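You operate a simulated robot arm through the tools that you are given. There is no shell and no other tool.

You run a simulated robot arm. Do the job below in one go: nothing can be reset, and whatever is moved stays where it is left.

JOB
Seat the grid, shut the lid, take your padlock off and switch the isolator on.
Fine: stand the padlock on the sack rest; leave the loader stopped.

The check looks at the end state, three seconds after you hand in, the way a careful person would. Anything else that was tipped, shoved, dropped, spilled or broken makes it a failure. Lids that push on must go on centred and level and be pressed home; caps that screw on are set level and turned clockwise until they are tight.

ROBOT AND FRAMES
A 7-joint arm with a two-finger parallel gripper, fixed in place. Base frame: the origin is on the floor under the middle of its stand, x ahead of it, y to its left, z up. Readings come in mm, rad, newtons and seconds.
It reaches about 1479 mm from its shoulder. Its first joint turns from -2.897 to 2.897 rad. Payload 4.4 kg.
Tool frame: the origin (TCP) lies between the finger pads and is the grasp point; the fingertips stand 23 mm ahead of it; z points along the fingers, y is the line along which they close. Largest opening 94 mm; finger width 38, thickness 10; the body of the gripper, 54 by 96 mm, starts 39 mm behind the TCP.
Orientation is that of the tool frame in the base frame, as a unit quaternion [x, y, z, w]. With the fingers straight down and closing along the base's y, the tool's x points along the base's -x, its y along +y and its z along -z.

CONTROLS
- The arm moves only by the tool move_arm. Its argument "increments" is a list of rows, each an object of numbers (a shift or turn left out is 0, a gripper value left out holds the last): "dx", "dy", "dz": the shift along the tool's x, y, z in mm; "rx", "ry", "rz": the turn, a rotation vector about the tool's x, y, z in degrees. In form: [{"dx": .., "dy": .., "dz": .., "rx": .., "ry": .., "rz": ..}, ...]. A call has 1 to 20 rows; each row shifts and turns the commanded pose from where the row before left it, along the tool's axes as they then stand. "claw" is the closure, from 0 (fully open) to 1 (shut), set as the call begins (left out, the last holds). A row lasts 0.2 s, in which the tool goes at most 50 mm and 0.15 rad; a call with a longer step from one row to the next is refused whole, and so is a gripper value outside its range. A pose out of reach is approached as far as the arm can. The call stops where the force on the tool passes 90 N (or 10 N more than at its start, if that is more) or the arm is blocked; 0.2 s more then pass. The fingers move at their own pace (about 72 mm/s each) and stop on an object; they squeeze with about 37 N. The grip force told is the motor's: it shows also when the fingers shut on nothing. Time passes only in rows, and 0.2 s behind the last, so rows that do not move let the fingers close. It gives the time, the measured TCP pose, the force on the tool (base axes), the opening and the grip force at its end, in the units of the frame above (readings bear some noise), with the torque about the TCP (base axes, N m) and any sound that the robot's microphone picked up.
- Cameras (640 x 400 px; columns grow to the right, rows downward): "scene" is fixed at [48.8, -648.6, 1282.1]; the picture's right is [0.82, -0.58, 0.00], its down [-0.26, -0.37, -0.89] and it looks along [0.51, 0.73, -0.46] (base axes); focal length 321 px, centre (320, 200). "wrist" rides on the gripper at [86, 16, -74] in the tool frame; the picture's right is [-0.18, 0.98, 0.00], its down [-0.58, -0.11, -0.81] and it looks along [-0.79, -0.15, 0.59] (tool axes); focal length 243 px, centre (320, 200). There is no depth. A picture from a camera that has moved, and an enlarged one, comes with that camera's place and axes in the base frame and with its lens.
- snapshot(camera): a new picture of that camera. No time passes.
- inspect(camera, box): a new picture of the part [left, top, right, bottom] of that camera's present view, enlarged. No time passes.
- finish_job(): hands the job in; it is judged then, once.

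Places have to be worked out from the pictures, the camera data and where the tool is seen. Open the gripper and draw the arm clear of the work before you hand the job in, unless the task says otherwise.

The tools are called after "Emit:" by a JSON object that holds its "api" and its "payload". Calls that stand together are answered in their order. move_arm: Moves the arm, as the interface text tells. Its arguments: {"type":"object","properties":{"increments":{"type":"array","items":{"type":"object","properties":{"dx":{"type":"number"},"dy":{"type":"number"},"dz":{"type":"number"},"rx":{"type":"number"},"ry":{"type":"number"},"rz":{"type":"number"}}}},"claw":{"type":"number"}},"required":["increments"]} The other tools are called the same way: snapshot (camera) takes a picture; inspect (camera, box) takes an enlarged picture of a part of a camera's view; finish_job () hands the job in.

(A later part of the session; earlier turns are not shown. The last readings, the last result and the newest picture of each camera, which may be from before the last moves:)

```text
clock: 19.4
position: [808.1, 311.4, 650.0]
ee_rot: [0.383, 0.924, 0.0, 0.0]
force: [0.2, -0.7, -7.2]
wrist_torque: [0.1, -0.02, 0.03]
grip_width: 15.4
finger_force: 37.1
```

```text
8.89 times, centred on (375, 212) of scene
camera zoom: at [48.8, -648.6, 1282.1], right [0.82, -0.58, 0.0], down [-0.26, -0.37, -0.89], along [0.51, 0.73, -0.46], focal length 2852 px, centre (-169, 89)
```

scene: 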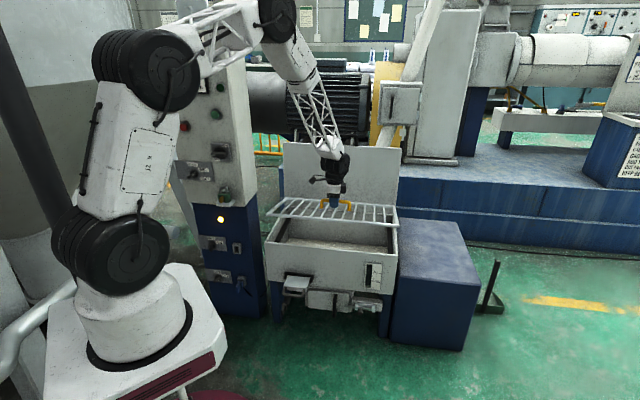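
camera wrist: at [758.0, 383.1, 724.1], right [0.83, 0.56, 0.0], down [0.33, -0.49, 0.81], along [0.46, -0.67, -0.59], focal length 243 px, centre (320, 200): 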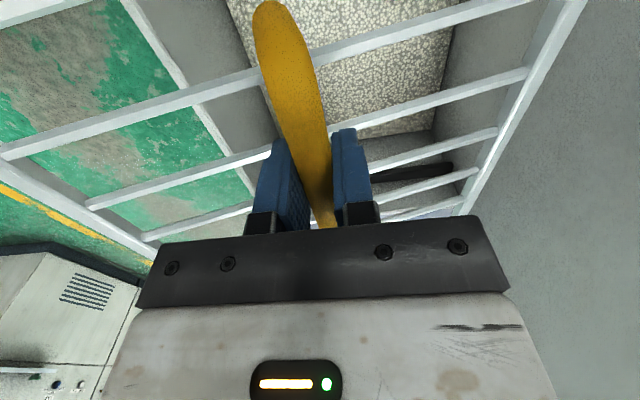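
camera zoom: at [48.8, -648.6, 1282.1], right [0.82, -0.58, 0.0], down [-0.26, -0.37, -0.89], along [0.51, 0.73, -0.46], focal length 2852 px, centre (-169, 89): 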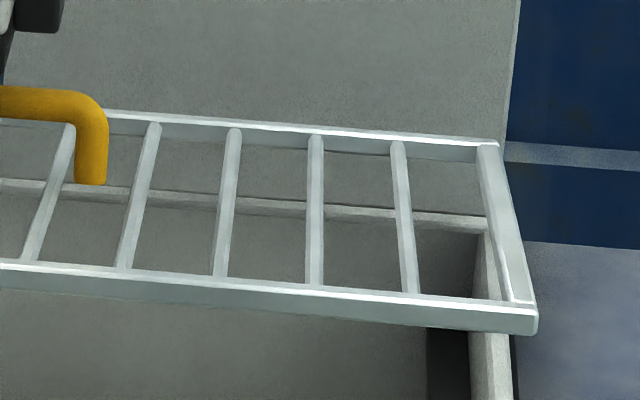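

The lid is unmoved. The grid is pitched ≈14° (back low) and sits about 6 mm too far right of hopper centre; the side ledges will level it as it is set down. I shift it to centre (R≈345, depth ≈820) and lower to just above the rim.

Emit:
{"api": "move_arm", "payload": {"increments": [{"dx": 3, "dy": 14}, {"dx": 3, "dy": 14}, {"dz": 15}, {"dz": 20}, {"dz": 15}, {}]}}

Emit:
{"api": "inspect", "payload": {"camera": "scene", "box": [255, 190, 410, 270]}}

Emit:
{"api": "snapshot", "payload": {"camera": "wrist"}}

```text
clock: 20.8
position: [823.8, 334.6, 600.2]
ee_rot: [0.383, 0.924, 0.0, -0.001]
force: [-0.1, 0.5, -7.7]
wrist_torque: [0.08, -0.03, -0.03]
grip_width: 15.5
finger_force: 37.6
```

```text
4.13 times, centred on (332, 230) of scene
camera zoom: at [48.8, -648.6, 1282.1], right [0.82, -0.58, 0.0], down [-0.26, -0.37, -0.89], along [0.51, 0.73, -0.46], focal length 1325 px, centre (268, 76)
```

zoom: 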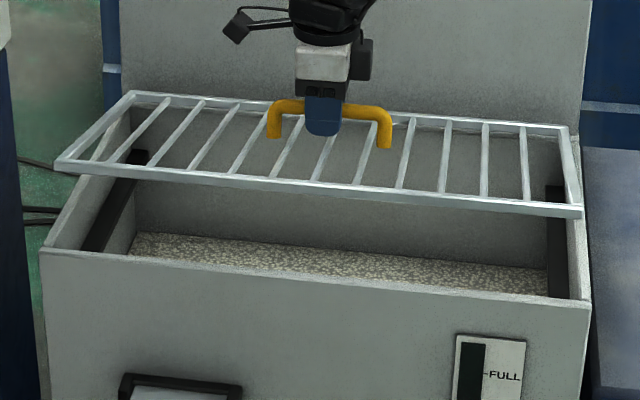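

```text
taken
camera wrist: at [774.0, 407.0, 674.4], right [0.83, 0.56, 0.0], down [0.33, -0.49, 0.81], along [0.46, -0.67, -0.59], focal length 243 px, centre (320, 200)
```

wrist: 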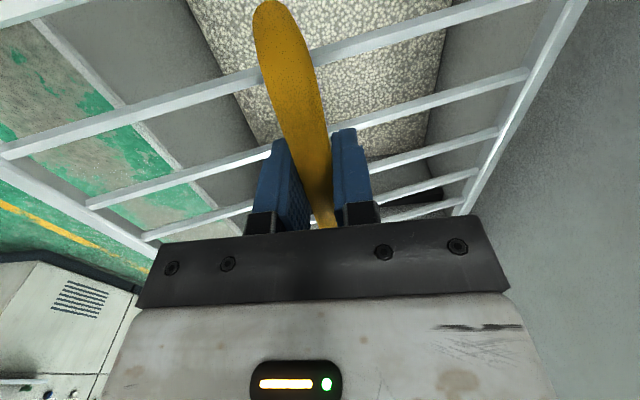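

I zoom on the grid's corners relative to the hopper walls before letting the low edge enter.

Emit:
{"api": "inspect", "payload": {"camera": "scene", "box": [262, 200, 312, 255]}}

Emit:
{"api": "inspect", "payload": {"camera": "scene", "box": [365, 205, 415, 260]}}

```text
7.27 times, centred on (287, 228) of scene
camera zoom: at [48.8, -648.6, 1282.1], right [0.82, -0.58, 0.0], down [-0.26, -0.37, -0.89], along [0.51, 0.73, -0.46], focal length 2333 px, centre (560, 0)
```

zoom: 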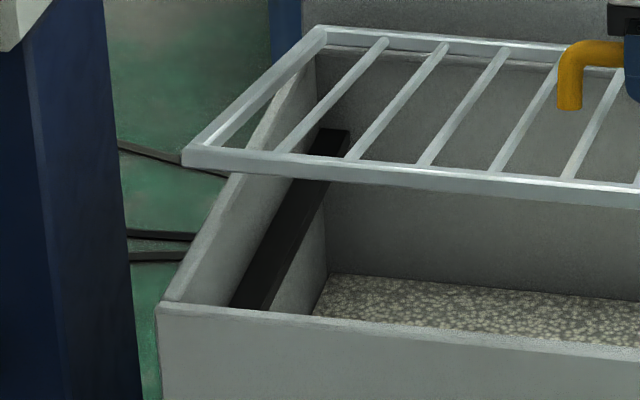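

```text
7.27 times, centred on (390, 232) of scene
camera zoom: at [48.8, -648.6, 1282.1], right [0.82, -0.58, 0.0], down [-0.26, -0.37, -0.89], along [0.51, 0.73, -0.46], focal length 2333 px, centre (-189, -36)
```

zoom: 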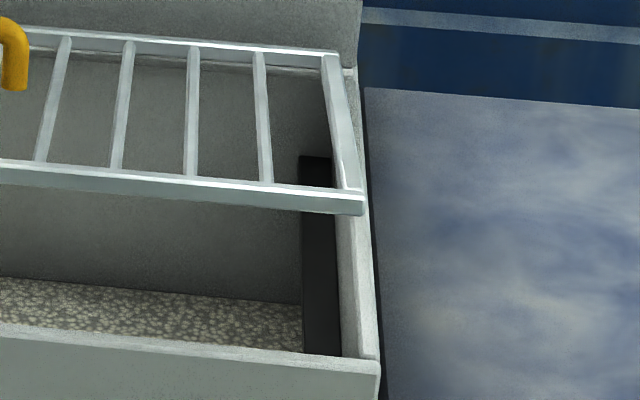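

The margins look good (≈8–10 mm each end, front clear by ≈6 mm). I lower to 515 so the low edge enters the hopper.

Emit:
{"api": "move_arm", "payload": {"increments": [{"dz": 15}, {"dz": 18}, {"dz": 18}, {"dz": 18}, {"dz": 16}, {}]}}

Emit:
{"api": "inspect", "payload": {"camera": "scene", "box": [255, 195, 410, 275]}}

```text
clock: 22.2
position: [824.1, 333.9, 514.2]
ee_rot: [0.382, 0.924, 0.0, 0.0]
force: [-0.8, 0.7, -8.2]
wrist_torque: [0.1, -0.07, -0.01]
grip_width: 15.2
finger_force: 37.1
```

```text
4.13 times, centred on (332, 235) of scene
camera zoom: at [48.8, -648.6, 1282.1], right [0.82, -0.58, 0.0], down [-0.26, -0.37, -0.89], along [0.51, 0.73, -0.46], focal length 1325 px, centre (268, 56)
```

zoom: 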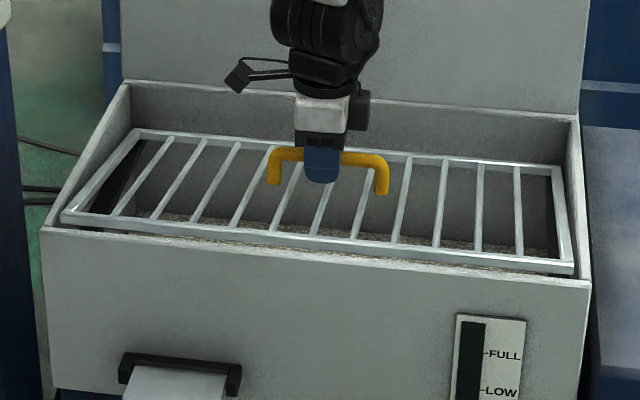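

The grid is dropping in well. I check the front rail against the front wall before going further.

Emit:
{"api": "inspect", "payload": {"camera": "scene", "box": [262, 225, 312, 260]}}

Emit:
{"api": "inspect", "payload": {"camera": "scene", "box": [365, 220, 415, 270]}}

Emit:
{"api": "snapshot", "payload": {"camera": "wrist"}}

```text
11.43 times, centred on (287, 242) of scene
camera zoom: at [48.8, -648.6, 1282.1], right [0.82, -0.58, 0.0], down [-0.26, -0.37, -0.89], along [0.51, 0.73, -0.46], focal length 3667 px, centre (697, -286)
```

zoom: 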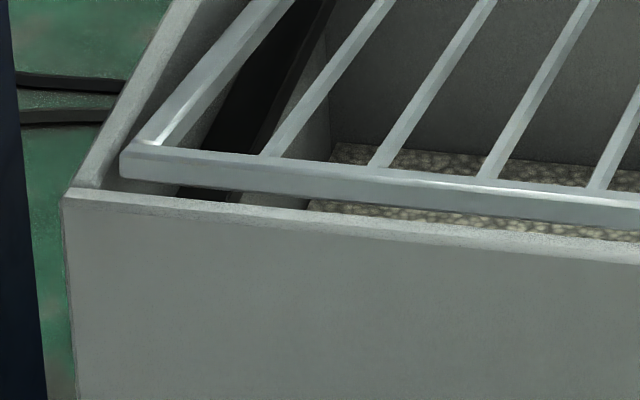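

```text
8.00 times, centred on (390, 245) of scene
camera zoom: at [48.8, -648.6, 1282.1], right [0.82, -0.58, 0.0], down [-0.26, -0.37, -0.89], along [0.51, 0.73, -0.46], focal length 2567 px, centre (-240, -160)
```

zoom: 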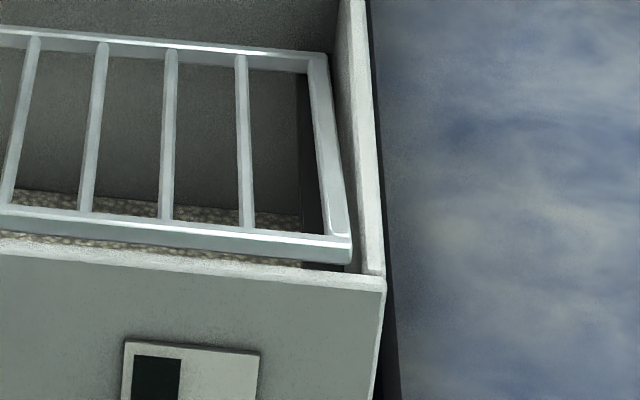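

```text
taken
camera wrist: at [773.9, 406.4, 589.0], right [0.83, 0.56, 0.0], down [0.33, -0.49, 0.81], along [0.46, -0.67, -0.59], focal length 243 px, centre (320, 200)
```

wrist: 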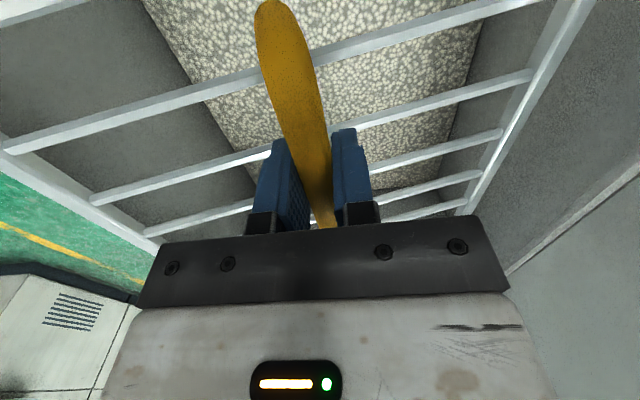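

Clearances are fine, slightly tighter on the right. I nudge 1.5 mm left and keep lowering gently until the ledges level and carry the grid.

Emit:
{"api": "move_arm", "payload": {"increments": [{"dx": 1.5, "dz": 6}, {"dz": 6}, {"dz": 6}, {"dz": 6}, {"dz": 6}, {}]}}

Emit:
{"api": "inspect", "payload": {"camera": "scene", "box": [255, 195, 410, 275]}}

```text
clock: 23.6
position: [823.7, 336.7, 485.3]
ee_rot: [0.384, 0.923, 0.001, 0.0]
force: [-3.9, -1.8, 9.9]
wrist_torque: [0.23, 0.26, 0.01]
grip_width: 15.5
finger_force: 37.2
```

```text
4.13 times, centred on (332, 235) of scene
camera zoom: at [48.8, -648.6, 1282.1], right [0.82, -0.58, 0.0], down [-0.26, -0.37, -0.89], along [0.51, 0.73, -0.46], focal length 1325 px, centre (268, 56)
```

zoom: 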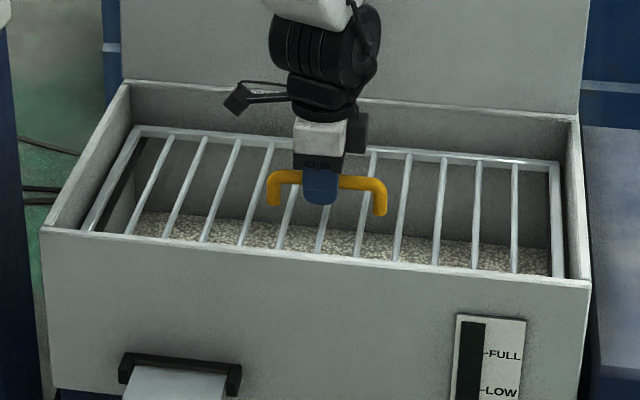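

The back of the grid now rests on the ledges and is levelling (about 18 N). I look through the wrist camera and at the corners.

Emit:
{"api": "snapshot", "payload": {"camera": "wrist"}}

Emit:
{"api": "inspect", "payload": {"camera": "scene", "box": [262, 215, 312, 260]}}

Emit:
{"api": "inspect", "payload": {"camera": "scene", "box": [365, 215, 415, 270]}}

```text
taken
camera wrist: at [773.3, 407.9, 559.9], right [0.83, 0.56, 0.0], down [0.33, -0.49, 0.81], along [0.46, -0.67, -0.59], focal length 243 px, centre (320, 200)
```

wrist: 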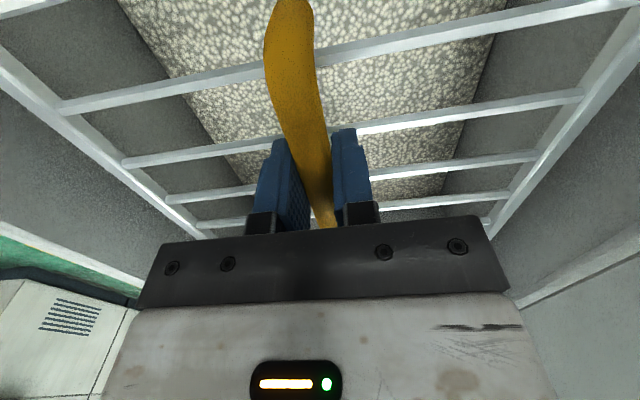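

```text
8.89 times, centred on (287, 238) of scene
camera zoom: at [48.8, -648.6, 1282.1], right [0.82, -0.58, 0.0], down [-0.26, -0.37, -0.89], along [0.51, 0.73, -0.46], focal length 2852 px, centre (613, -133)
```

zoom: 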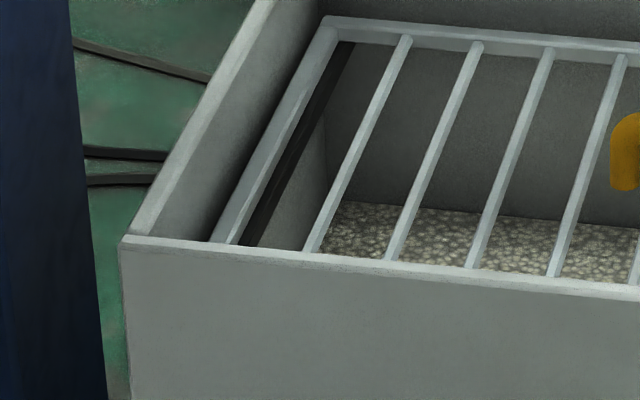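

```text
7.27 times, centred on (390, 242) of scene
camera zoom: at [48.8, -648.6, 1282.1], right [0.82, -0.58, 0.0], down [-0.26, -0.37, -0.89], along [0.51, 0.73, -0.46], focal length 2333 px, centre (-189, -109)
```

zoom: 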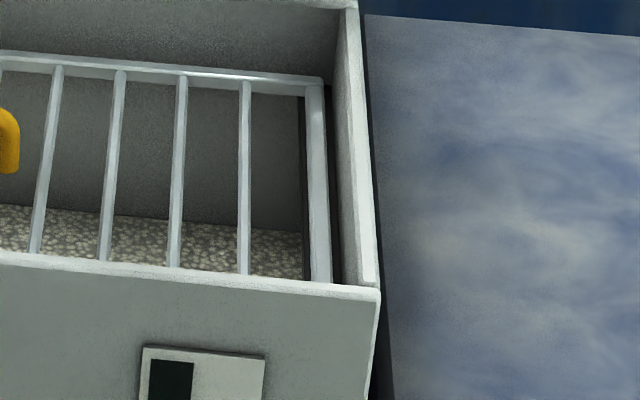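

The grid is nearly level now. I continue down in 3 mm steps until it is firmly seated.

Emit:
{"api": "move_arm", "payload": {"increments": [{"dz": 3}, {"dz": 3}, {}]}}

Emit:
{"api": "snapshot", "payload": {"camera": "wrist"}}

```text
clock: 24.4
position: [823.4, 336.3, 481.1]
ee_rot: [0.383, 0.924, 0.0, 0.001]
force: [5.3, -0.8, 24.6]
wrist_torque: [-0.03, -0.04, -0.02]
grip_width: 15.5
finger_force: 36.5
```

```text
taken
camera wrist: at [773.8, 408.0, 554.6], right [0.83, 0.56, 0.0], down [0.33, -0.49, 0.81], along [0.46, -0.66, -0.59], focal length 243 px, centre (320, 200)
```

wrist: 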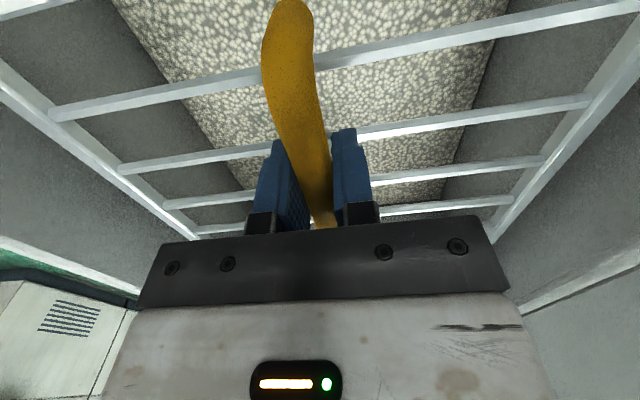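

The force is 25 N with near-zero torque and the bars look as they did when level: the grid is seated. I release it.

Emit:
{"api": "move_arm", "payload": {"increments": [{"dz": -1}, {}, {}, {}], "claw": 0}}

Emit:
{"api": "inspect", "payload": {"camera": "scene", "box": [255, 195, 410, 275]}}

Emit:
{"api": "snapshot", "payload": {"camera": "wrist"}}

```text
clock: 25.4
position: [820.8, 336.4, 480.1]
ee_rot: [0.382, 0.924, 0.0, 0.0]
force: [0.1, -0.5, -0.1]
wrist_torque: [0.0, 0.0, 0.0]
grip_width: 94.1
finger_force: 0.1
```

```text
4.13 times, centred on (332, 235) of scene
camera zoom: at [48.8, -648.6, 1282.1], right [0.82, -0.58, 0.0], down [-0.26, -0.37, -0.89], along [0.51, 0.73, -0.46], focal length 1325 px, centre (268, 56)
```

zoom: 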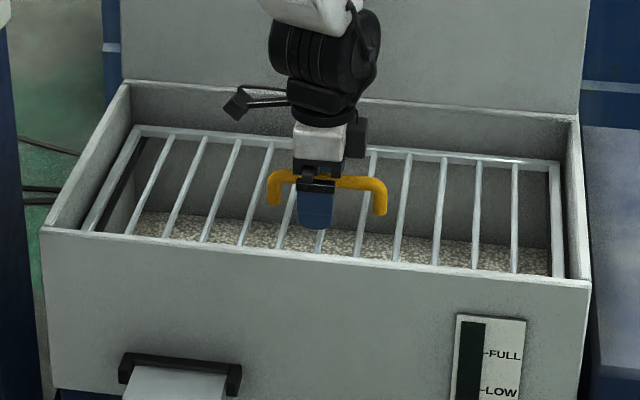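

```text
taken
camera wrist: at [772.6, 407.6, 554.3], right [0.83, 0.56, 0.0], down [0.33, -0.49, 0.81], along [0.46, -0.67, -0.59], focal length 243 px, centre (320, 200)
```

wrist: 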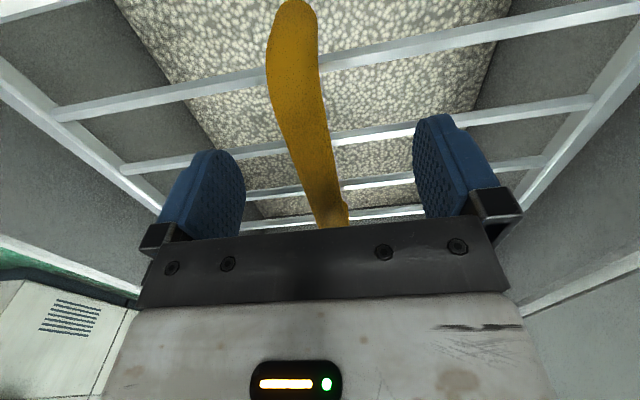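

The grid is released and sits in the hopper. I rise straight up and look down on it.

Emit:
{"api": "move_arm", "payload": {"increments": [{"dz": -20}, {"dz": -45}, {"dz": -45}, {"dz": -45}, {"dz": -45}, {"dz": -45}, {"dz": -45}, {"dz": -45}, {"dz": -45}, {}]}}

Emit:
{"api": "snapshot", "payload": {"camera": "wrist"}}

Emit:
{"api": "inspect", "payload": {"camera": "scene", "box": [255, 195, 410, 275]}}

```text
clock: 27.6
position: [822.8, 335.6, 859.0]
ee_rot: [0.383, 0.924, 0.0, 0.0]
force: [0.0, -0.9, 0.0]
wrist_torque: [-0.03, 0.06, -0.01]
grip_width: 93.8
finger_force: 0.1
```

```text
taken
camera wrist: at [773.0, 407.5, 934.3], right [0.83, 0.56, 0.0], down [0.33, -0.49, 0.81], along [0.46, -0.67, -0.59], focal length 243 px, centre (320, 200)
```

wrist: 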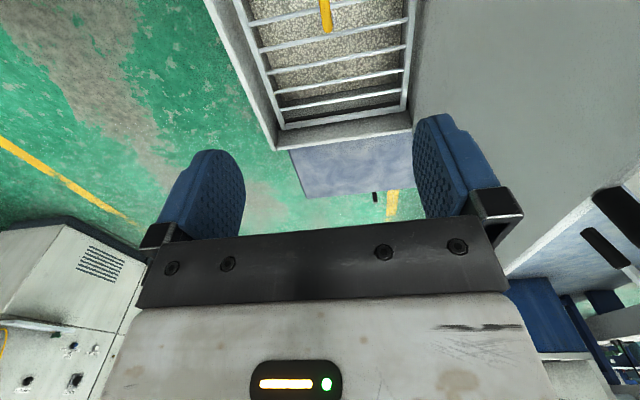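

```text
4.13 times, centred on (332, 235) of scene
camera zoom: at [48.8, -648.6, 1282.1], right [0.82, -0.58, 0.0], down [-0.26, -0.37, -0.89], along [0.51, 0.73, -0.46], focal length 1325 px, centre (268, 56)
```

zoom: 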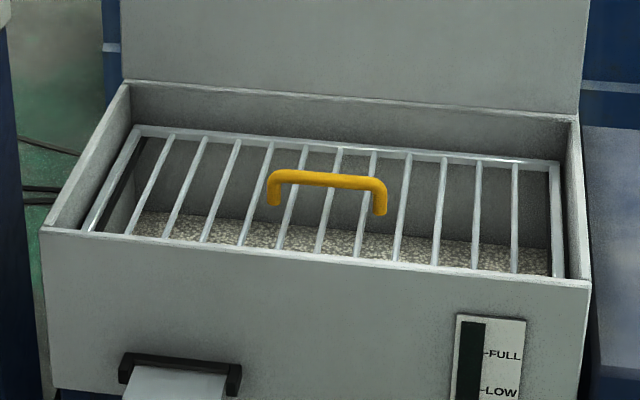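

The grid looks seated. I zoom on it to make sure it rests flat on both ledges.

Emit:
{"api": "inspect", "payload": {"camera": "wrist", "box": [210, 0, 450, 150]}}

Emit:
{"api": "inspect", "payload": {"camera": "scene", "box": [260, 205, 330, 260]}}

Emit:
{"api": "inspect", "payload": {"camera": "scene", "box": [340, 210, 410, 270]}}

```text
2.67 times, centred on (330, 75) of wrist
camera zoom: at [773.0, 407.5, 934.3], right [0.83, 0.56, 0.0], down [0.33, -0.49, 0.81], along [0.46, -0.67, -0.59], focal length 647 px, centre (293, 533)
```

zoom: 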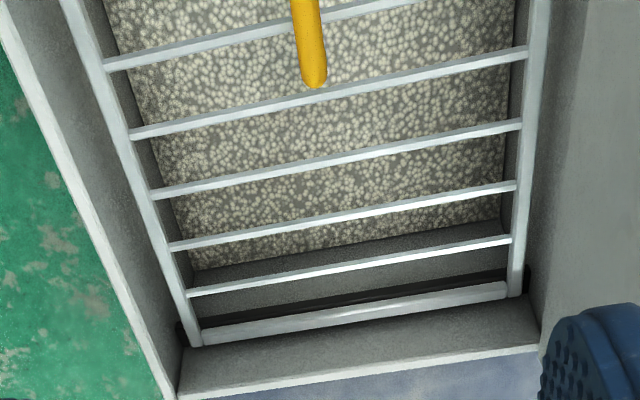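

```text
7.27 times, centred on (295, 232) of scene
camera zoom: at [48.8, -648.6, 1282.1], right [0.82, -0.58, 0.0], down [-0.26, -0.37, -0.89], along [0.51, 0.73, -0.46], focal length 2333 px, centre (502, -36)
```

zoom: 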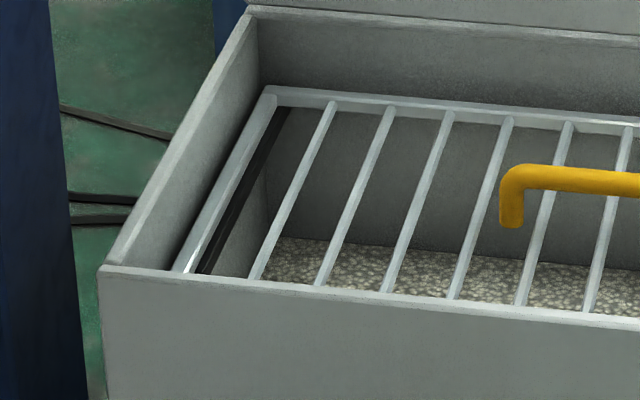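

```text
6.67 times, centred on (375, 240) of scene
camera zoom: at [48.8, -648.6, 1282.1], right [0.82, -0.58, 0.0], down [-0.26, -0.37, -0.89], along [0.51, 0.73, -0.46], focal length 2139 px, centre (-47, -67)
```

zoom: 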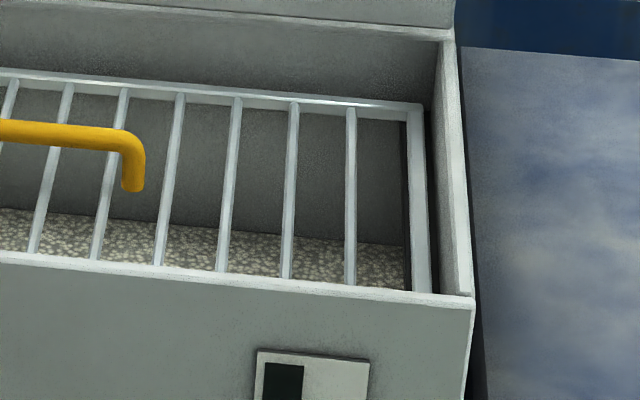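

The grid lies flat on both ledges with even gaps. Next the lid: its black handle seems to stand on the lid's top edge (R≈350, z≈880). I rise and move above it to look.

Emit:
{"api": "move_arm", "payload": {"increments": [{"dz": -40}, {"dz": -45}, {"dz": -45}, {"dz": -35}, {"dy": 40}, {"dy": 40}, {"dy": 40}, {"dy": 40}, {}]}}

Emit:
{"api": "snapshot", "payload": {"camera": "wrist"}}

Emit:
{"api": "inspect", "payload": {"camera": "scene", "box": [280, 80, 400, 160]}}

```text
clock: 29.6
position: [935.4, 448.9, 1024.6]
ee_rot: [0.383, 0.924, -0.001, 0.001]
force: [0.5, -0.3, -0.2]
wrist_torque: [0.0, -0.01, 0.01]
grip_width: 94.0
finger_force: 0.0
```

```text
taken
camera wrist: at [885.8, 520.3, 1099.4], right [0.82, 0.57, 0.0], down [0.33, -0.49, 0.81], along [0.46, -0.67, -0.59], focal length 243 px, centre (320, 200)
```

wrist: 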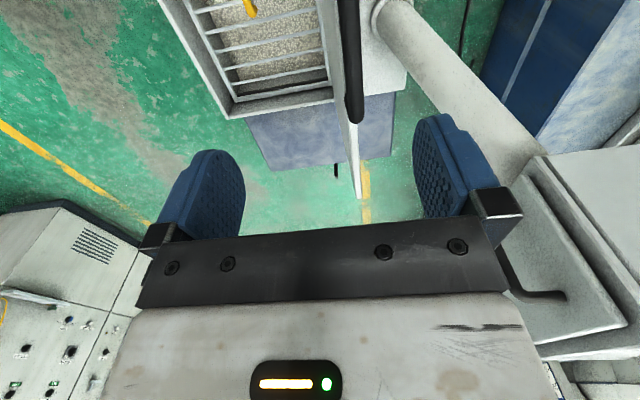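

```text
5.00 times, centred on (340, 120) of scene
camera zoom: at [48.8, -648.6, 1282.1], right [0.82, -0.58, 0.0], down [-0.26, -0.37, -0.89], along [0.51, 0.73, -0.46], focal length 1604 px, centre (220, 600)
```

zoom: 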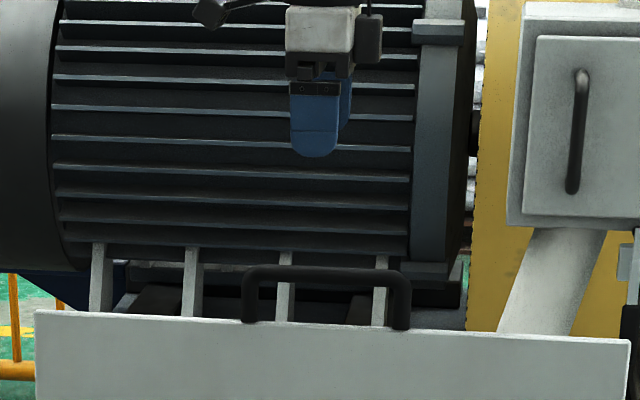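

The handle is seen from above, on the lid's edge. I zoom in to locate it.

Emit:
{"api": "inspect", "payload": {"camera": "wrist", "box": [280, 0, 420, 210]}}

Emit:
{"api": "inspect", "payload": {"camera": "scene", "box": [315, 125, 370, 160]}}

```text
1.90 times, centred on (350, 105) of wrist
camera zoom: at [885.8, 520.3, 1099.4], right [0.82, 0.57, 0.0], down [0.33, -0.49, 0.81], along [0.46, -0.67, -0.59], focal length 462 px, centre (263, 381)
```

zoom: 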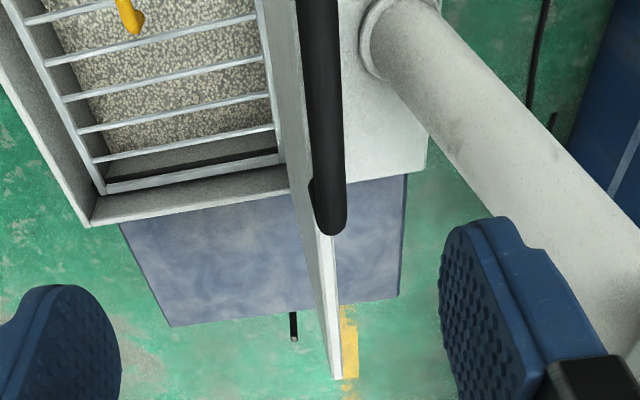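

```text
11.43 times, centred on (342, 142) of scene
camera zoom: at [48.8, -648.6, 1282.1], right [0.82, -0.58, 0.0], down [-0.26, -0.37, -0.89], along [0.51, 0.73, -0.46], focal length 3667 px, centre (63, 857)
```

zoom: 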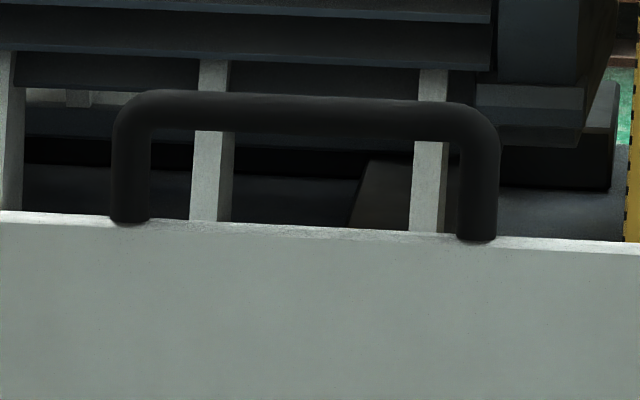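

The handle bar is at R≈347, D≈1004 (lid leans back ≈3.5°), z≈874, about 14 mm thick; hinge ≈ D 981, z 497, radius ≈379 mm. I line up over it and descend partway.

Emit:
{"api": "move_arm", "payload": {"increments": [{"dx": -3, "dy": 25}, {"dz": 35}, {"dz": 35}, {"dz": 25}, {}]}}

Emit:
{"api": "snapshot", "payload": {"camera": "wrist"}}

Emit:
{"api": "inspect", "payload": {"camera": "scene", "box": [305, 110, 380, 160]}}

```text
clock: 30.8
position: [954.9, 464.9, 930.6]
ee_rot: [0.383, 0.924, 0.001, 0.0]
force: [-0.5, -0.3, -1.1]
wrist_torque: [-0.03, 0.05, 0.01]
grip_width: 93.9
finger_force: 0.0
```

```text
taken
camera wrist: at [905.4, 536.4, 1005.0], right [0.83, 0.56, 0.0], down [0.33, -0.49, 0.81], along [0.46, -0.67, -0.59], focal length 243 px, centre (320, 200)
```

wrist: 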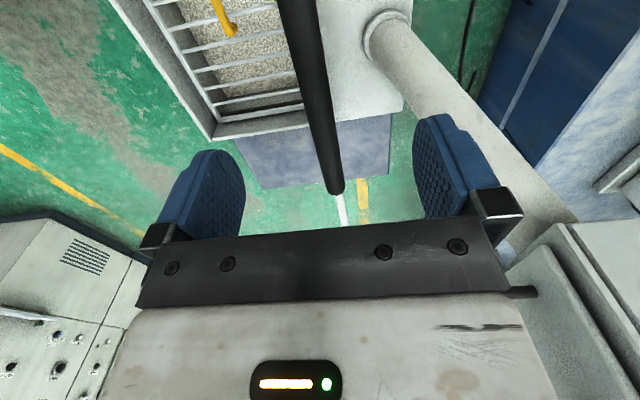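

```text
8.00 times, centred on (342, 135) of scene
camera zoom: at [48.8, -648.6, 1282.1], right [0.82, -0.58, 0.0], down [-0.26, -0.37, -0.89], along [0.51, 0.73, -0.46], focal length 2567 px, centre (140, 720)
```

zoom: 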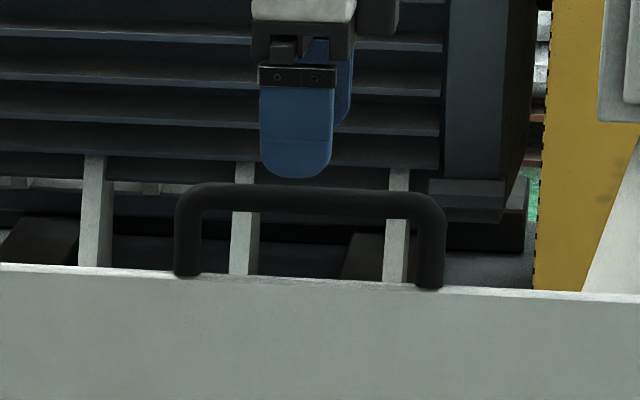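

The bar is centred within 1.5 mm. I descend onto it and close.

Emit:
{"api": "move_arm", "payload": {"increments": [{"dy": 1.5, "dz": 20}, {"dz": 20}, {"dz": 12}, {}]}}

Emit:
{"api": "inspect", "payload": {"camera": "scene", "box": [305, 110, 380, 160]}}

Emit:
{"api": "snapshot", "payload": {"camera": "wrist"}}

```text
clock: 31.8
position: [956.0, 466.4, 879.0]
ee_rot: [0.383, 0.924, 0.001, 0.0]
force: [-0.3, -0.5, -0.3]
wrist_torque: [0.04, 0.01, -0.02]
grip_width: 93.8
finger_force: 0.1
```

```text
8.00 times, centred on (342, 135) of scene
camera zoom: at [48.8, -648.6, 1282.1], right [0.82, -0.58, 0.0], down [-0.26, -0.37, -0.89], along [0.51, 0.73, -0.46], focal length 2567 px, centre (140, 720)
```

zoom: 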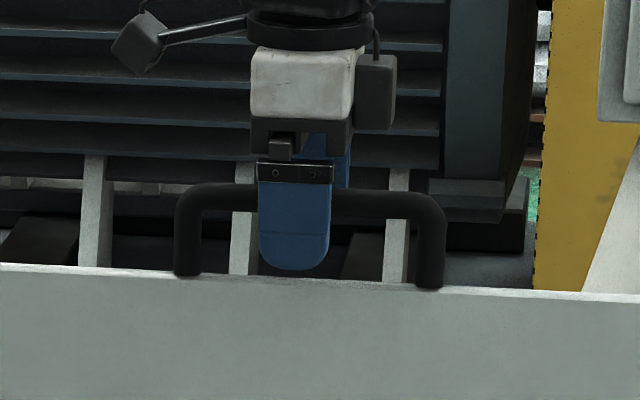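

```text
taken
camera wrist: at [906.7, 537.5, 952.8], right [0.83, 0.56, 0.0], down [0.33, -0.49, 0.81], along [0.46, -0.67, -0.59], focal length 243 px, centre (320, 200)
```

wrist: 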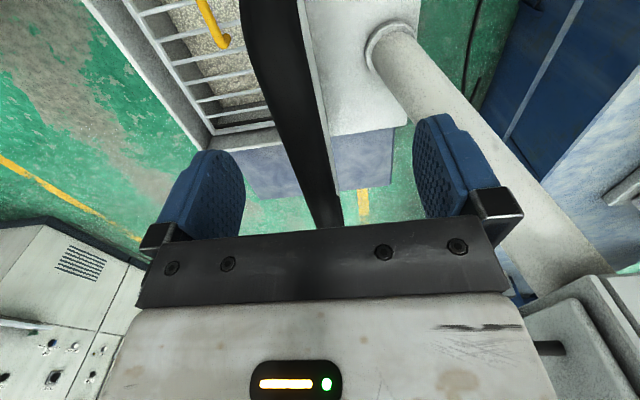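

The bar is between the fingers and clear of the lid's edge. I close the gripper on it.

Emit:
{"api": "move_arm", "payload": {"increments": [{}, {}, {}, {}, {}], "claw": 1}}

```text
clock: 33.0
position: [955.5, 465.7, 878.3]
ee_rot: [0.384, 0.923, 0.0, -0.001]
force: [-30.3, -21.6, 8.0]
wrist_torque: [0.32, 0.4, -0.12]
grip_width: 15.9
finger_force: 44.9
```

The grip reads 16 mm; the side force is only the lid bearing on its back stop. I start swinging the lid forward along its arc, turning the gripper with it (4° steps), watching forces.

Emit:
{"api": "move_arm", "payload": {"increments": [{"dy": -1.5}, {"dy": -13.4, "dz": -0.6, "rx": -2}, {"dy": -13.4, "dz": -0.6, "rx": -2}, {"dy": -13.4, "dz": -0.6, "rx": -2}, {}]}}

Emit:
{"api": "snapshot", "payload": {"camera": "scene"}}

```text
clock: 34.2
position: [926.1, 436.3, 879.7]
ee_rot: [0.383, 0.922, 0.049, 0.02]
force: [1.7, -0.2, 7.5]
wrist_torque: [0.19, -0.11, -0.22]
grip_width: 15.7
finger_force: 45.2
```

```text
taken
```

scene: 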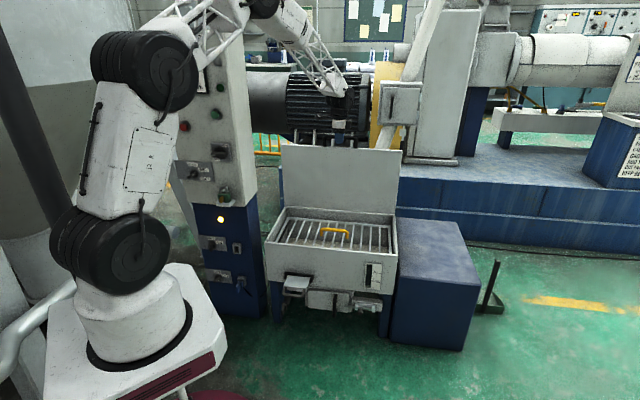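

Forces stay small (≈8 N) and the lid follows. I continue the arc in 4° steps.

Emit:
{"api": "move_arm", "payload": {"increments": [{"dy": -26.7, "dz": -0.7, "rx": -4}, {"dy": -26.7, "dz": -0.7, "rx": -4}, {"dy": -26.7, "dz": -0.7, "rx": -4}, {"dy": -26.7, "dz": -0.7, "rx": -4}, {}]}}

```text
clock: 35.4
position: [852.1, 362.2, 860.9]
ee_rot: [0.376, 0.907, 0.177, 0.073]
force: [-11.6, -0.9, 32.1]
wrist_torque: [0.04, 0.03, -0.21]
grip_width: 16.0
finger_force: 45.2
```

The radial force grew (32 N upward), so the hinge must be slightly nearer (D≈970). I back off 3 mm radially and continue with a corrected arc.

Emit:
{"api": "move_arm", "payload": {"increments": [{"dz": -3}, {}]}}

```text
clock: 36.0
position: [851.5, 361.1, 858.6]
ee_rot: [0.376, 0.907, 0.175, 0.072]
force: [3.9, -1.2, -10.0]
wrist_torque: [-0.76, -0.73, -0.44]
grip_width: 16.0
finger_force: 45.4
```

The force is now just −10 N (lid's weight). I continue along the arc.

Emit:
{"api": "move_arm", "payload": {"increments": [{"dy": -26.7, "dz": -1.0, "rx": -4}, {"dy": -26.7, "dz": -1.0, "rx": -4}, {"dy": -26.7, "dz": -1.0, "rx": -4}, {}, {}]}}

Emit:
{"api": "snapshot", "payload": {"camera": "scene"}}

```text
clock: 37.2
position: [798.8, 308.6, 829.0]
ee_rot: [0.366, 0.884, 0.27, 0.112]
force: [3.9, 12.2, -25.7]
wrist_torque: [-0.39, -0.4, -0.55]
grip_width: 15.5
finger_force: 45.4
```

```text
taken
```

scene: 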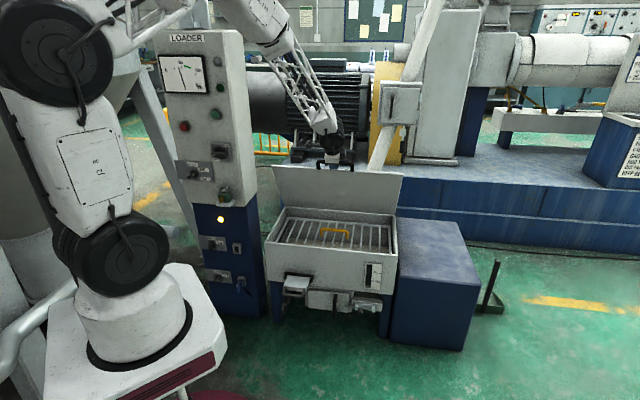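

The radial pull is ≈28 N, so I ease 2 mm inward and continue in smaller pieces with feedback.

Emit:
{"api": "move_arm", "payload": {"increments": [{"dz": 1.5}, {"dy": -26.7, "dz": -0.5, "rx": -4}, {"dy": -26.7, "dz": -0.5, "rx": -4}, {}, {}]}}

```text
clock: 38.4
position: [768.8, 280.5, 796.8]
ee_rot: [0.357, 0.863, 0.33, 0.137]
force: [10.9, 11.6, -30.6]
wrist_torque: [0.08, 0.01, -0.05]
grip_width: 16.2
finger_force: 45.1
```

Still ≈33 N radial pull; I ease 2 mm more inward and go on with a slightly tighter arc.

Emit:
{"api": "move_arm", "payload": {"increments": [{"dz": 2.0}, {"dy": -26.7, "dz": 0.2, "rx": -4}, {"dy": -26.7, "dz": 0.2, "rx": -4}, {}, {}]}}

```text
clock: 39.6
position: [744.4, 251.8, 759.5]
ee_rot: [0.348, 0.837, 0.39, 0.163]
force: [-3.4, -25.5, 12.1]
wrist_torque: [-0.29, -0.2, -0.37]
grip_width: 15.8
finger_force: 44.8
```

Now slightly compressed (−23 N). I check the picture, then continue with a small outward correction.

Emit:
{"api": "snapshot", "payload": {"camera": "scene"}}

Emit:
{"api": "snapshot", "payload": {"camera": "wrist"}}

```text
taken
```

scene: 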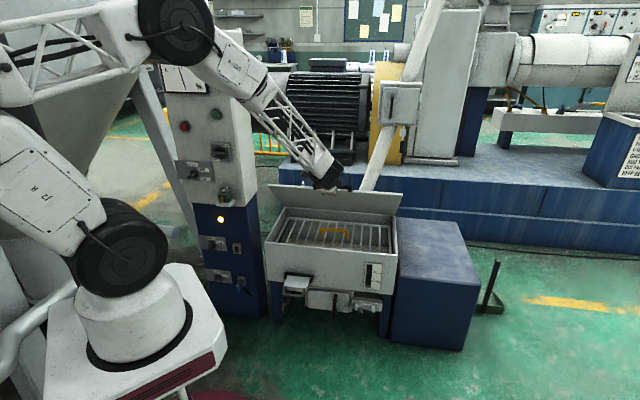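

```text
taken
camera wrist: at [650.5, 280.0, 819.7], right [0.58, 0.32, 0.75], down [-0.08, -0.9, 0.43], along [0.81, -0.31, -0.49], focal length 243 px, centre (320, 200)
```

wrist: 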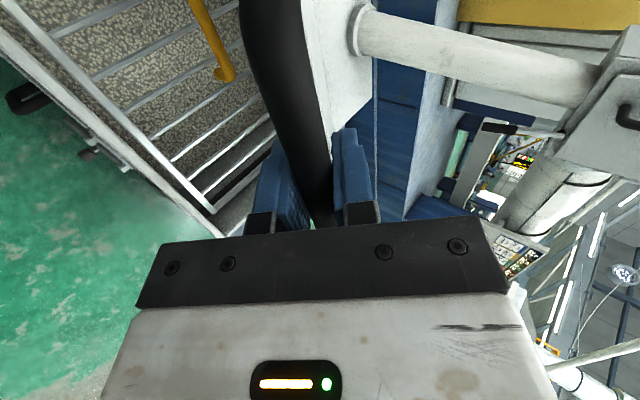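

The lid swings well, about half way. I continue with a small correction outward.

Emit:
{"api": "move_arm", "payload": {"increments": [{"dz": -1.5}, {"dy": -26.5, "dz": -0.7, "rx": -4}, {"dy": -26.5, "dz": -0.7, "rx": -4}, {}, {}]}}

```text
clock: 40.8
position: [718.7, 228.3, 717.8]
ee_rot: [0.334, 0.808, 0.448, 0.186]
force: [27.0, 0.5, -19.5]
wrist_torque: [0.04, -0.03, -0.11]
grip_width: 15.7
finger_force: 45.3
```

Tension 27 N: small inward correction and on.

Emit:
{"api": "move_arm", "payload": {"increments": [{"dz": 1.5}, {"dy": -26.3, "dz": -0.4, "rx": -4}, {"dy": -26.3, "dz": -0.4, "rx": -4}, {}, {}]}}

```text
clock: 42.0
position: [700.2, 209.6, 672.0]
ee_rot: [0.32, 0.775, 0.503, 0.208]
force: [-6.3, 17.2, -12.4]
wrist_torque: [-0.14, -0.09, -0.81]
grip_width: 15.8
finger_force: 45.5
```

Forces are small. I continue three more steps.

Emit:
{"api": "move_arm", "payload": {"increments": [{"dz": 0.3}, {"dy": -26.2, "dz": -0.4, "rx": -4}, {"dy": -26.2, "dz": -0.4, "rx": -4}, {"dy": -26.2, "dz": -0.4, "rx": -4}, {}, {}]}}

Emit:
{"api": "snapshot", "payload": {"camera": "scene"}}

```text
clock: 43.4
position: [681.2, 190.5, 599.5]
ee_rot: [0.297, 0.717, 0.582, 0.242]
force: [12.2, -4.2, -7.0]
wrist_torque: [0.05, 0.09, -0.36]
grip_width: 15.6
finger_force: 45.3
```

```text
taken
```

scene: 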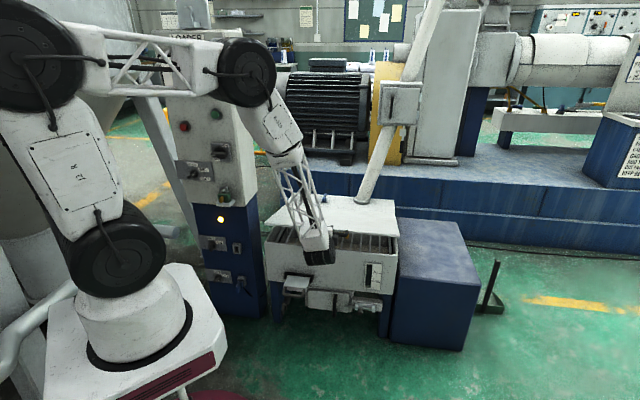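

The lid is ≈15° from closed. I continue two more steps, then approach the rim gently.

Emit:
{"api": "move_arm", "payload": {"increments": [{"dy": -26, "dz": -0.3, "rx": -4}, {"dy": -26, "dz": -0.3, "rx": -4}, {}, {}]}}

Emit:
{"api": "inspect", "payload": {"camera": "scene", "box": [250, 180, 420, 290]}}

```text
clock: 44.4
position: [675.0, 184.4, 548.6]
ee_rot: [0.28, 0.675, 0.631, 0.26]
force: [17.0, 18.7, -7.9]
wrist_torque: [0.22, 0.11, 0.03]
grip_width: 15.8
finger_force: 45.4
```

```text
3.64 times, centred on (335, 235) of scene
camera zoom: at [48.8, -648.6, 1282.1], right [0.82, -0.58, 0.0], down [-0.26, -0.37, -0.89], along [0.51, 0.73, -0.46], focal length 1167 px, centre (266, 73)
```

zoom: 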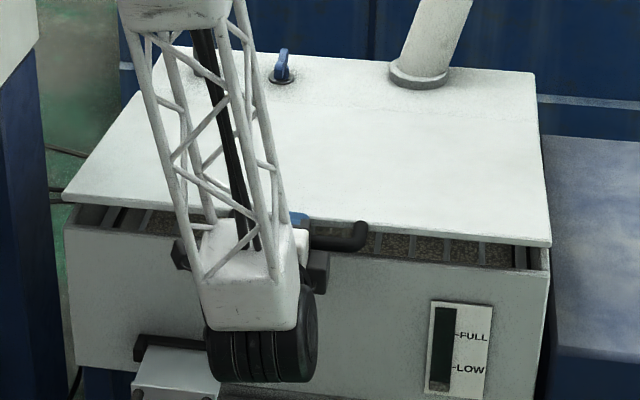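

About 7.5° remain (front gap ≈43 mm). I ease inward 1.5 mm and lower in 2° steps.

Emit:
{"api": "move_arm", "payload": {"increments": [{"dz": 1.5}, {"dy": -13, "dz": 0.1, "rx": -2}, {"dy": -13, "dz": 0.1, "rx": -2}, {"dy": -9, "dz": 0.1, "rx": -1.4}, {}]}}

Emit:
{"api": "inspect", "payload": {"camera": "scene", "box": [250, 180, 420, 290]}}

```text
clock: 45.6
position: [673.9, 184.4, 512.0]
ee_rot: [0.268, 0.645, 0.662, 0.273]
force: [-8.1, -32.5, -5.6]
wrist_torque: [-0.06, -0.06, -0.06]
grip_width: 15.9
finger_force: 45.1
```

```text
3.64 times, centred on (335, 235) of scene
camera zoom: at [48.8, -648.6, 1282.1], right [0.82, -0.58, 0.0], down [-0.26, -0.37, -0.89], along [0.51, 0.73, -0.46], focal length 1167 px, centre (266, 73)
```

zoom: 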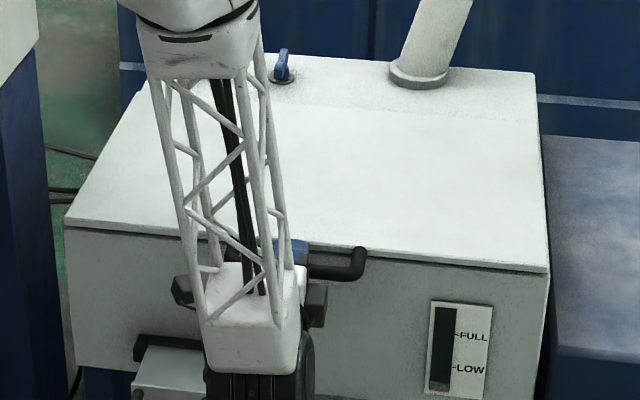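

Nearly shut (z=512). I relieve the 28 N push and lower a few more mm until the lid lands on the rim.

Emit:
{"api": "move_arm", "payload": {"increments": [{"dz": -1.5, "dy": -3, "rx": -0.5}, {"dy": -4, "rx": -0.6}, {"dy": -4, "rx": -0.6}, {}]}}

Emit:
{"api": "inspect", "payload": {"camera": "scene", "box": [330, 210, 420, 280]}}

```text
clock: 46.5
position: [677.4, 186.7, 509.3]
ee_rot: [0.259, 0.632, 0.674, 0.281]
force: [-30.7, -7.8, 43.2]
wrist_torque: [0.76, 1.23, -0.41]
grip_width: 15.7
finger_force: 44.9
stopped in row 4: the force on the tool passed its limit at 132 N (the readings are from after the stop); the commanded pose is now the measured one
```

```text
5.71 times, centred on (375, 245) of scene
camera zoom: at [48.8, -648.6, 1282.1], right [0.82, -0.58, 0.0], down [-0.26, -0.37, -0.89], along [0.51, 0.73, -0.46], focal length 1833 px, centre (6, -57)
```

zoom: 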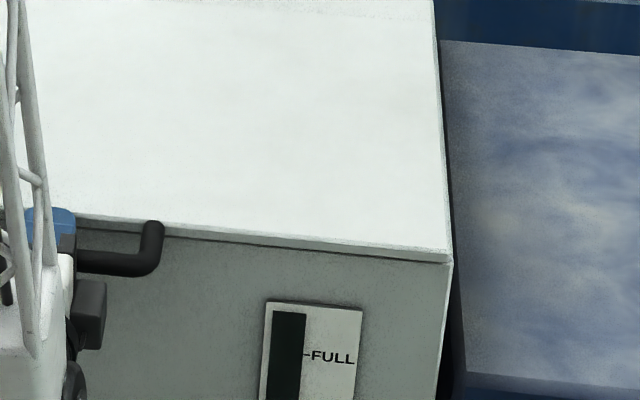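

The lid has landed firmly on the rim. I open the gripper to release the handle.

Emit:
{"api": "move_arm", "payload": {"increments": [{}, {}, {}, {}], "claw": 0}}

Emit:
{"api": "inspect", "payload": {"camera": "scene", "box": [250, 180, 420, 290]}}

Emit:
{"api": "snapshot", "payload": {"camera": "wrist"}}

```text
clock: 47.5
position: [677.6, 184.5, 508.1]
ee_rot: [0.259, 0.634, 0.673, 0.28]
force: [-0.2, -0.5, 0.1]
wrist_torque: [0.0, 0.0, -0.01]
grip_width: 94.0
finger_force: 0.1
```

```text
3.64 times, centred on (335, 235) of scene
camera zoom: at [48.8, -648.6, 1282.1], right [0.82, -0.58, 0.0], down [-0.26, -0.37, -0.89], along [0.51, 0.73, -0.46], focal length 1167 px, centre (266, 73)
```

zoom: 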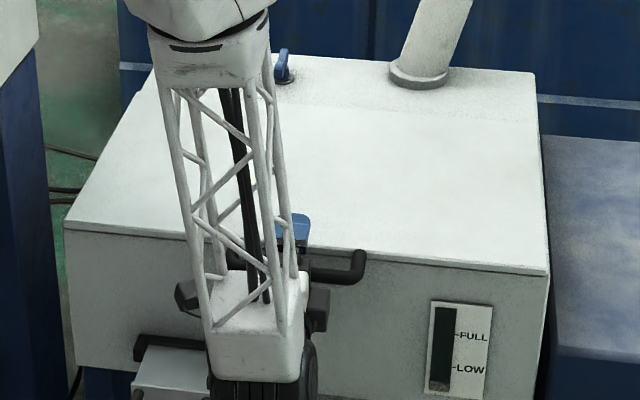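

```text
taken
camera wrist: at [563.4, 191.7, 518.2], right [0.08, -0.17, 0.98], down [-0.15, -0.98, -0.16], along [0.99, -0.13, -0.11], focal length 243 px, centre (320, 200)
```

wrist: 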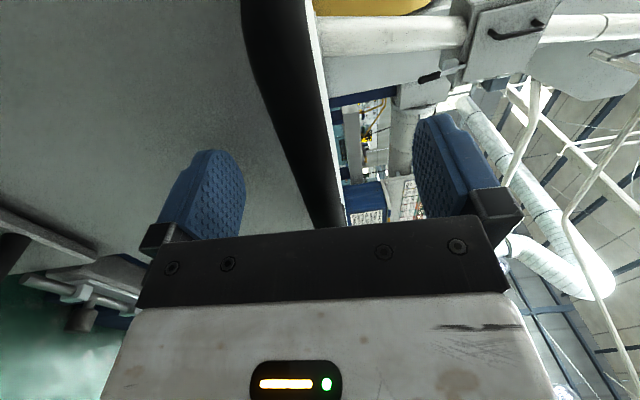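

The handle is free. I back away from the lid, then rise.

Emit:
{"api": "move_arm", "payload": {"increments": [{"dz": -20}, {"dz": -25}, {"dz": -25}, {"dy": 30}, {"dy": 40}, {"dy": 40}, {"dy": 40}, {"dy": 40}, {}]}}

Emit:
{"api": "snapshot", "payload": {"camera": "scene"}}

Emit:
{"api": "snapshot", "payload": {"camera": "wrist"}}

```text
clock: 49.5
position: [620.6, 128.7, 692.5]
ee_rot: [0.26, 0.633, 0.674, 0.279]
force: [0.7, 0.0, 0.3]
wrist_torque: [-0.02, 0.01, -0.03]
grip_width: 93.8
finger_force: 0.0
```

```text
taken
```

scene: 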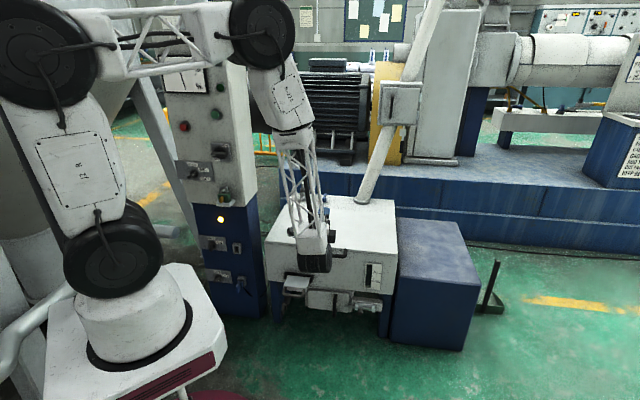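

```text
taken
camera wrist: at [505.2, 133.9, 703.5], right [0.08, -0.17, 0.98], down [-0.15, -0.98, -0.16], along [0.99, -0.13, -0.11], focal length 243 px, centre (320, 200)
```

wrist: 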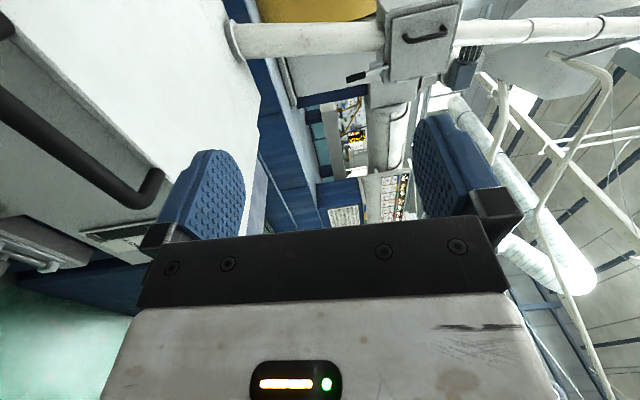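

The lid looks shut. I verify its front edge and corners closely.

Emit:
{"api": "inspect", "payload": {"camera": "scene", "box": [258, 225, 318, 265]}}

Emit:
{"api": "inspect", "payload": {"camera": "scene", "box": [350, 230, 410, 275]}}

Emit:
{"api": "inspect", "payload": {"camera": "scene", "box": [255, 180, 415, 280]}}

Emit:
{"api": "inspect", "payload": {"camera": "scene", "box": [205, 170, 250, 215]}}

```text
10.00 times, centred on (288, 245) of scene
camera zoom: at [48.8, -648.6, 1282.1], right [0.82, -0.58, 0.0], down [-0.26, -0.37, -0.89], along [0.51, 0.73, -0.46], focal length 3208 px, centre (640, -250)
```

zoom: 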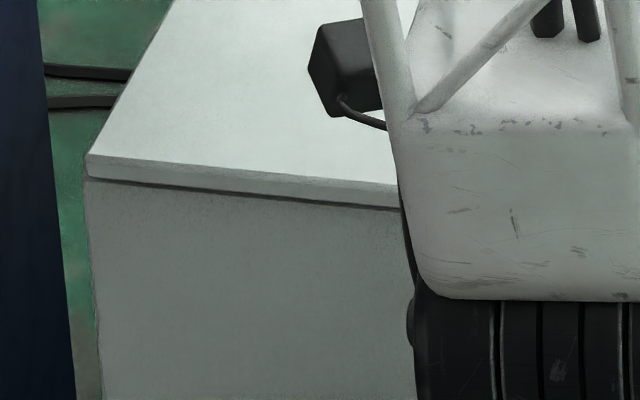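

```text
8.89 times, centred on (380, 252) of scene
camera zoom: at [48.8, -648.6, 1282.1], right [0.82, -0.58, 0.0], down [-0.26, -0.37, -0.89], along [0.51, 0.73, -0.46], focal length 2852 px, centre (-213, -267)
```

zoom: 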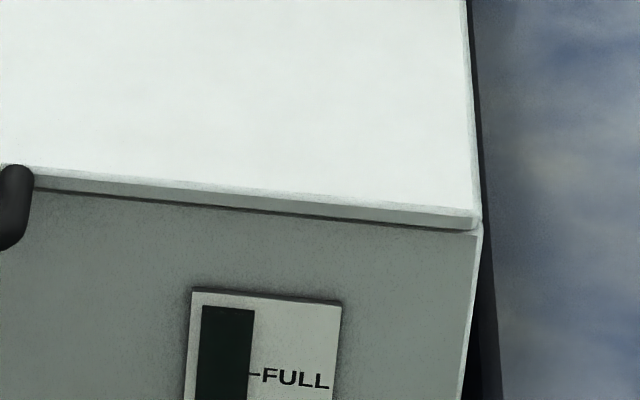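

```text
4.00 times, centred on (335, 230) of scene
camera zoom: at [48.8, -648.6, 1282.1], right [0.82, -0.58, 0.0], down [-0.26, -0.37, -0.89], along [0.51, 0.73, -0.46], focal length 1283 px, centre (260, 80)
```

zoom: 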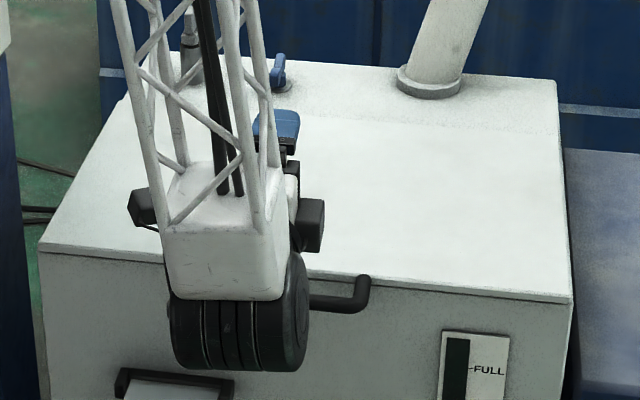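

```text
8.89 times, centred on (228, 192) of scene
camera zoom: at [48.8, -648.6, 1282.1], right [0.82, -0.58, 0.0], down [-0.26, -0.37, -0.89], along [0.51, 0.73, -0.46], focal length 2852 px, centre (1142, 267)
```

zoom: 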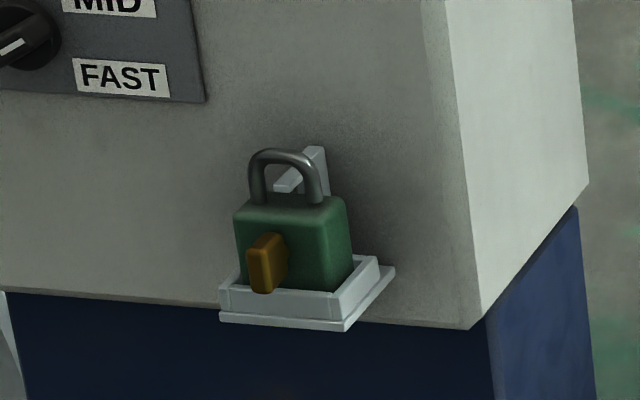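

The lid is fully down with an even seam. Now I turn the gripper back to pointing down, so I can go and inspect the padlock.

Emit:
{"api": "move_arm", "payload": {"increments": [{"rx": 7.8, "dy": 10}, {"rx": 7.8}, {"rx": 7.8}, {"rx": 7.8}, {"rx": 7.8}, {"rx": 7.8}, {"rx": 7.8}, {"rx": 7.8}, {"rx": 7.8}, {"rx": 7.8}, {"rx": 7.8}, {"rx": 7.8}, {}]}}

```text
clock: 52.2
position: [615.2, 130.9, 702.1]
ee_rot: [0.379, 0.924, 0.041, 0.007]
force: [-1.2, -0.2, -2.2]
wrist_torque: [0.01, -0.07, 0.0]
grip_width: 93.9
finger_force: 0.1
out of reach, approached as far as the arm can: row 12
```

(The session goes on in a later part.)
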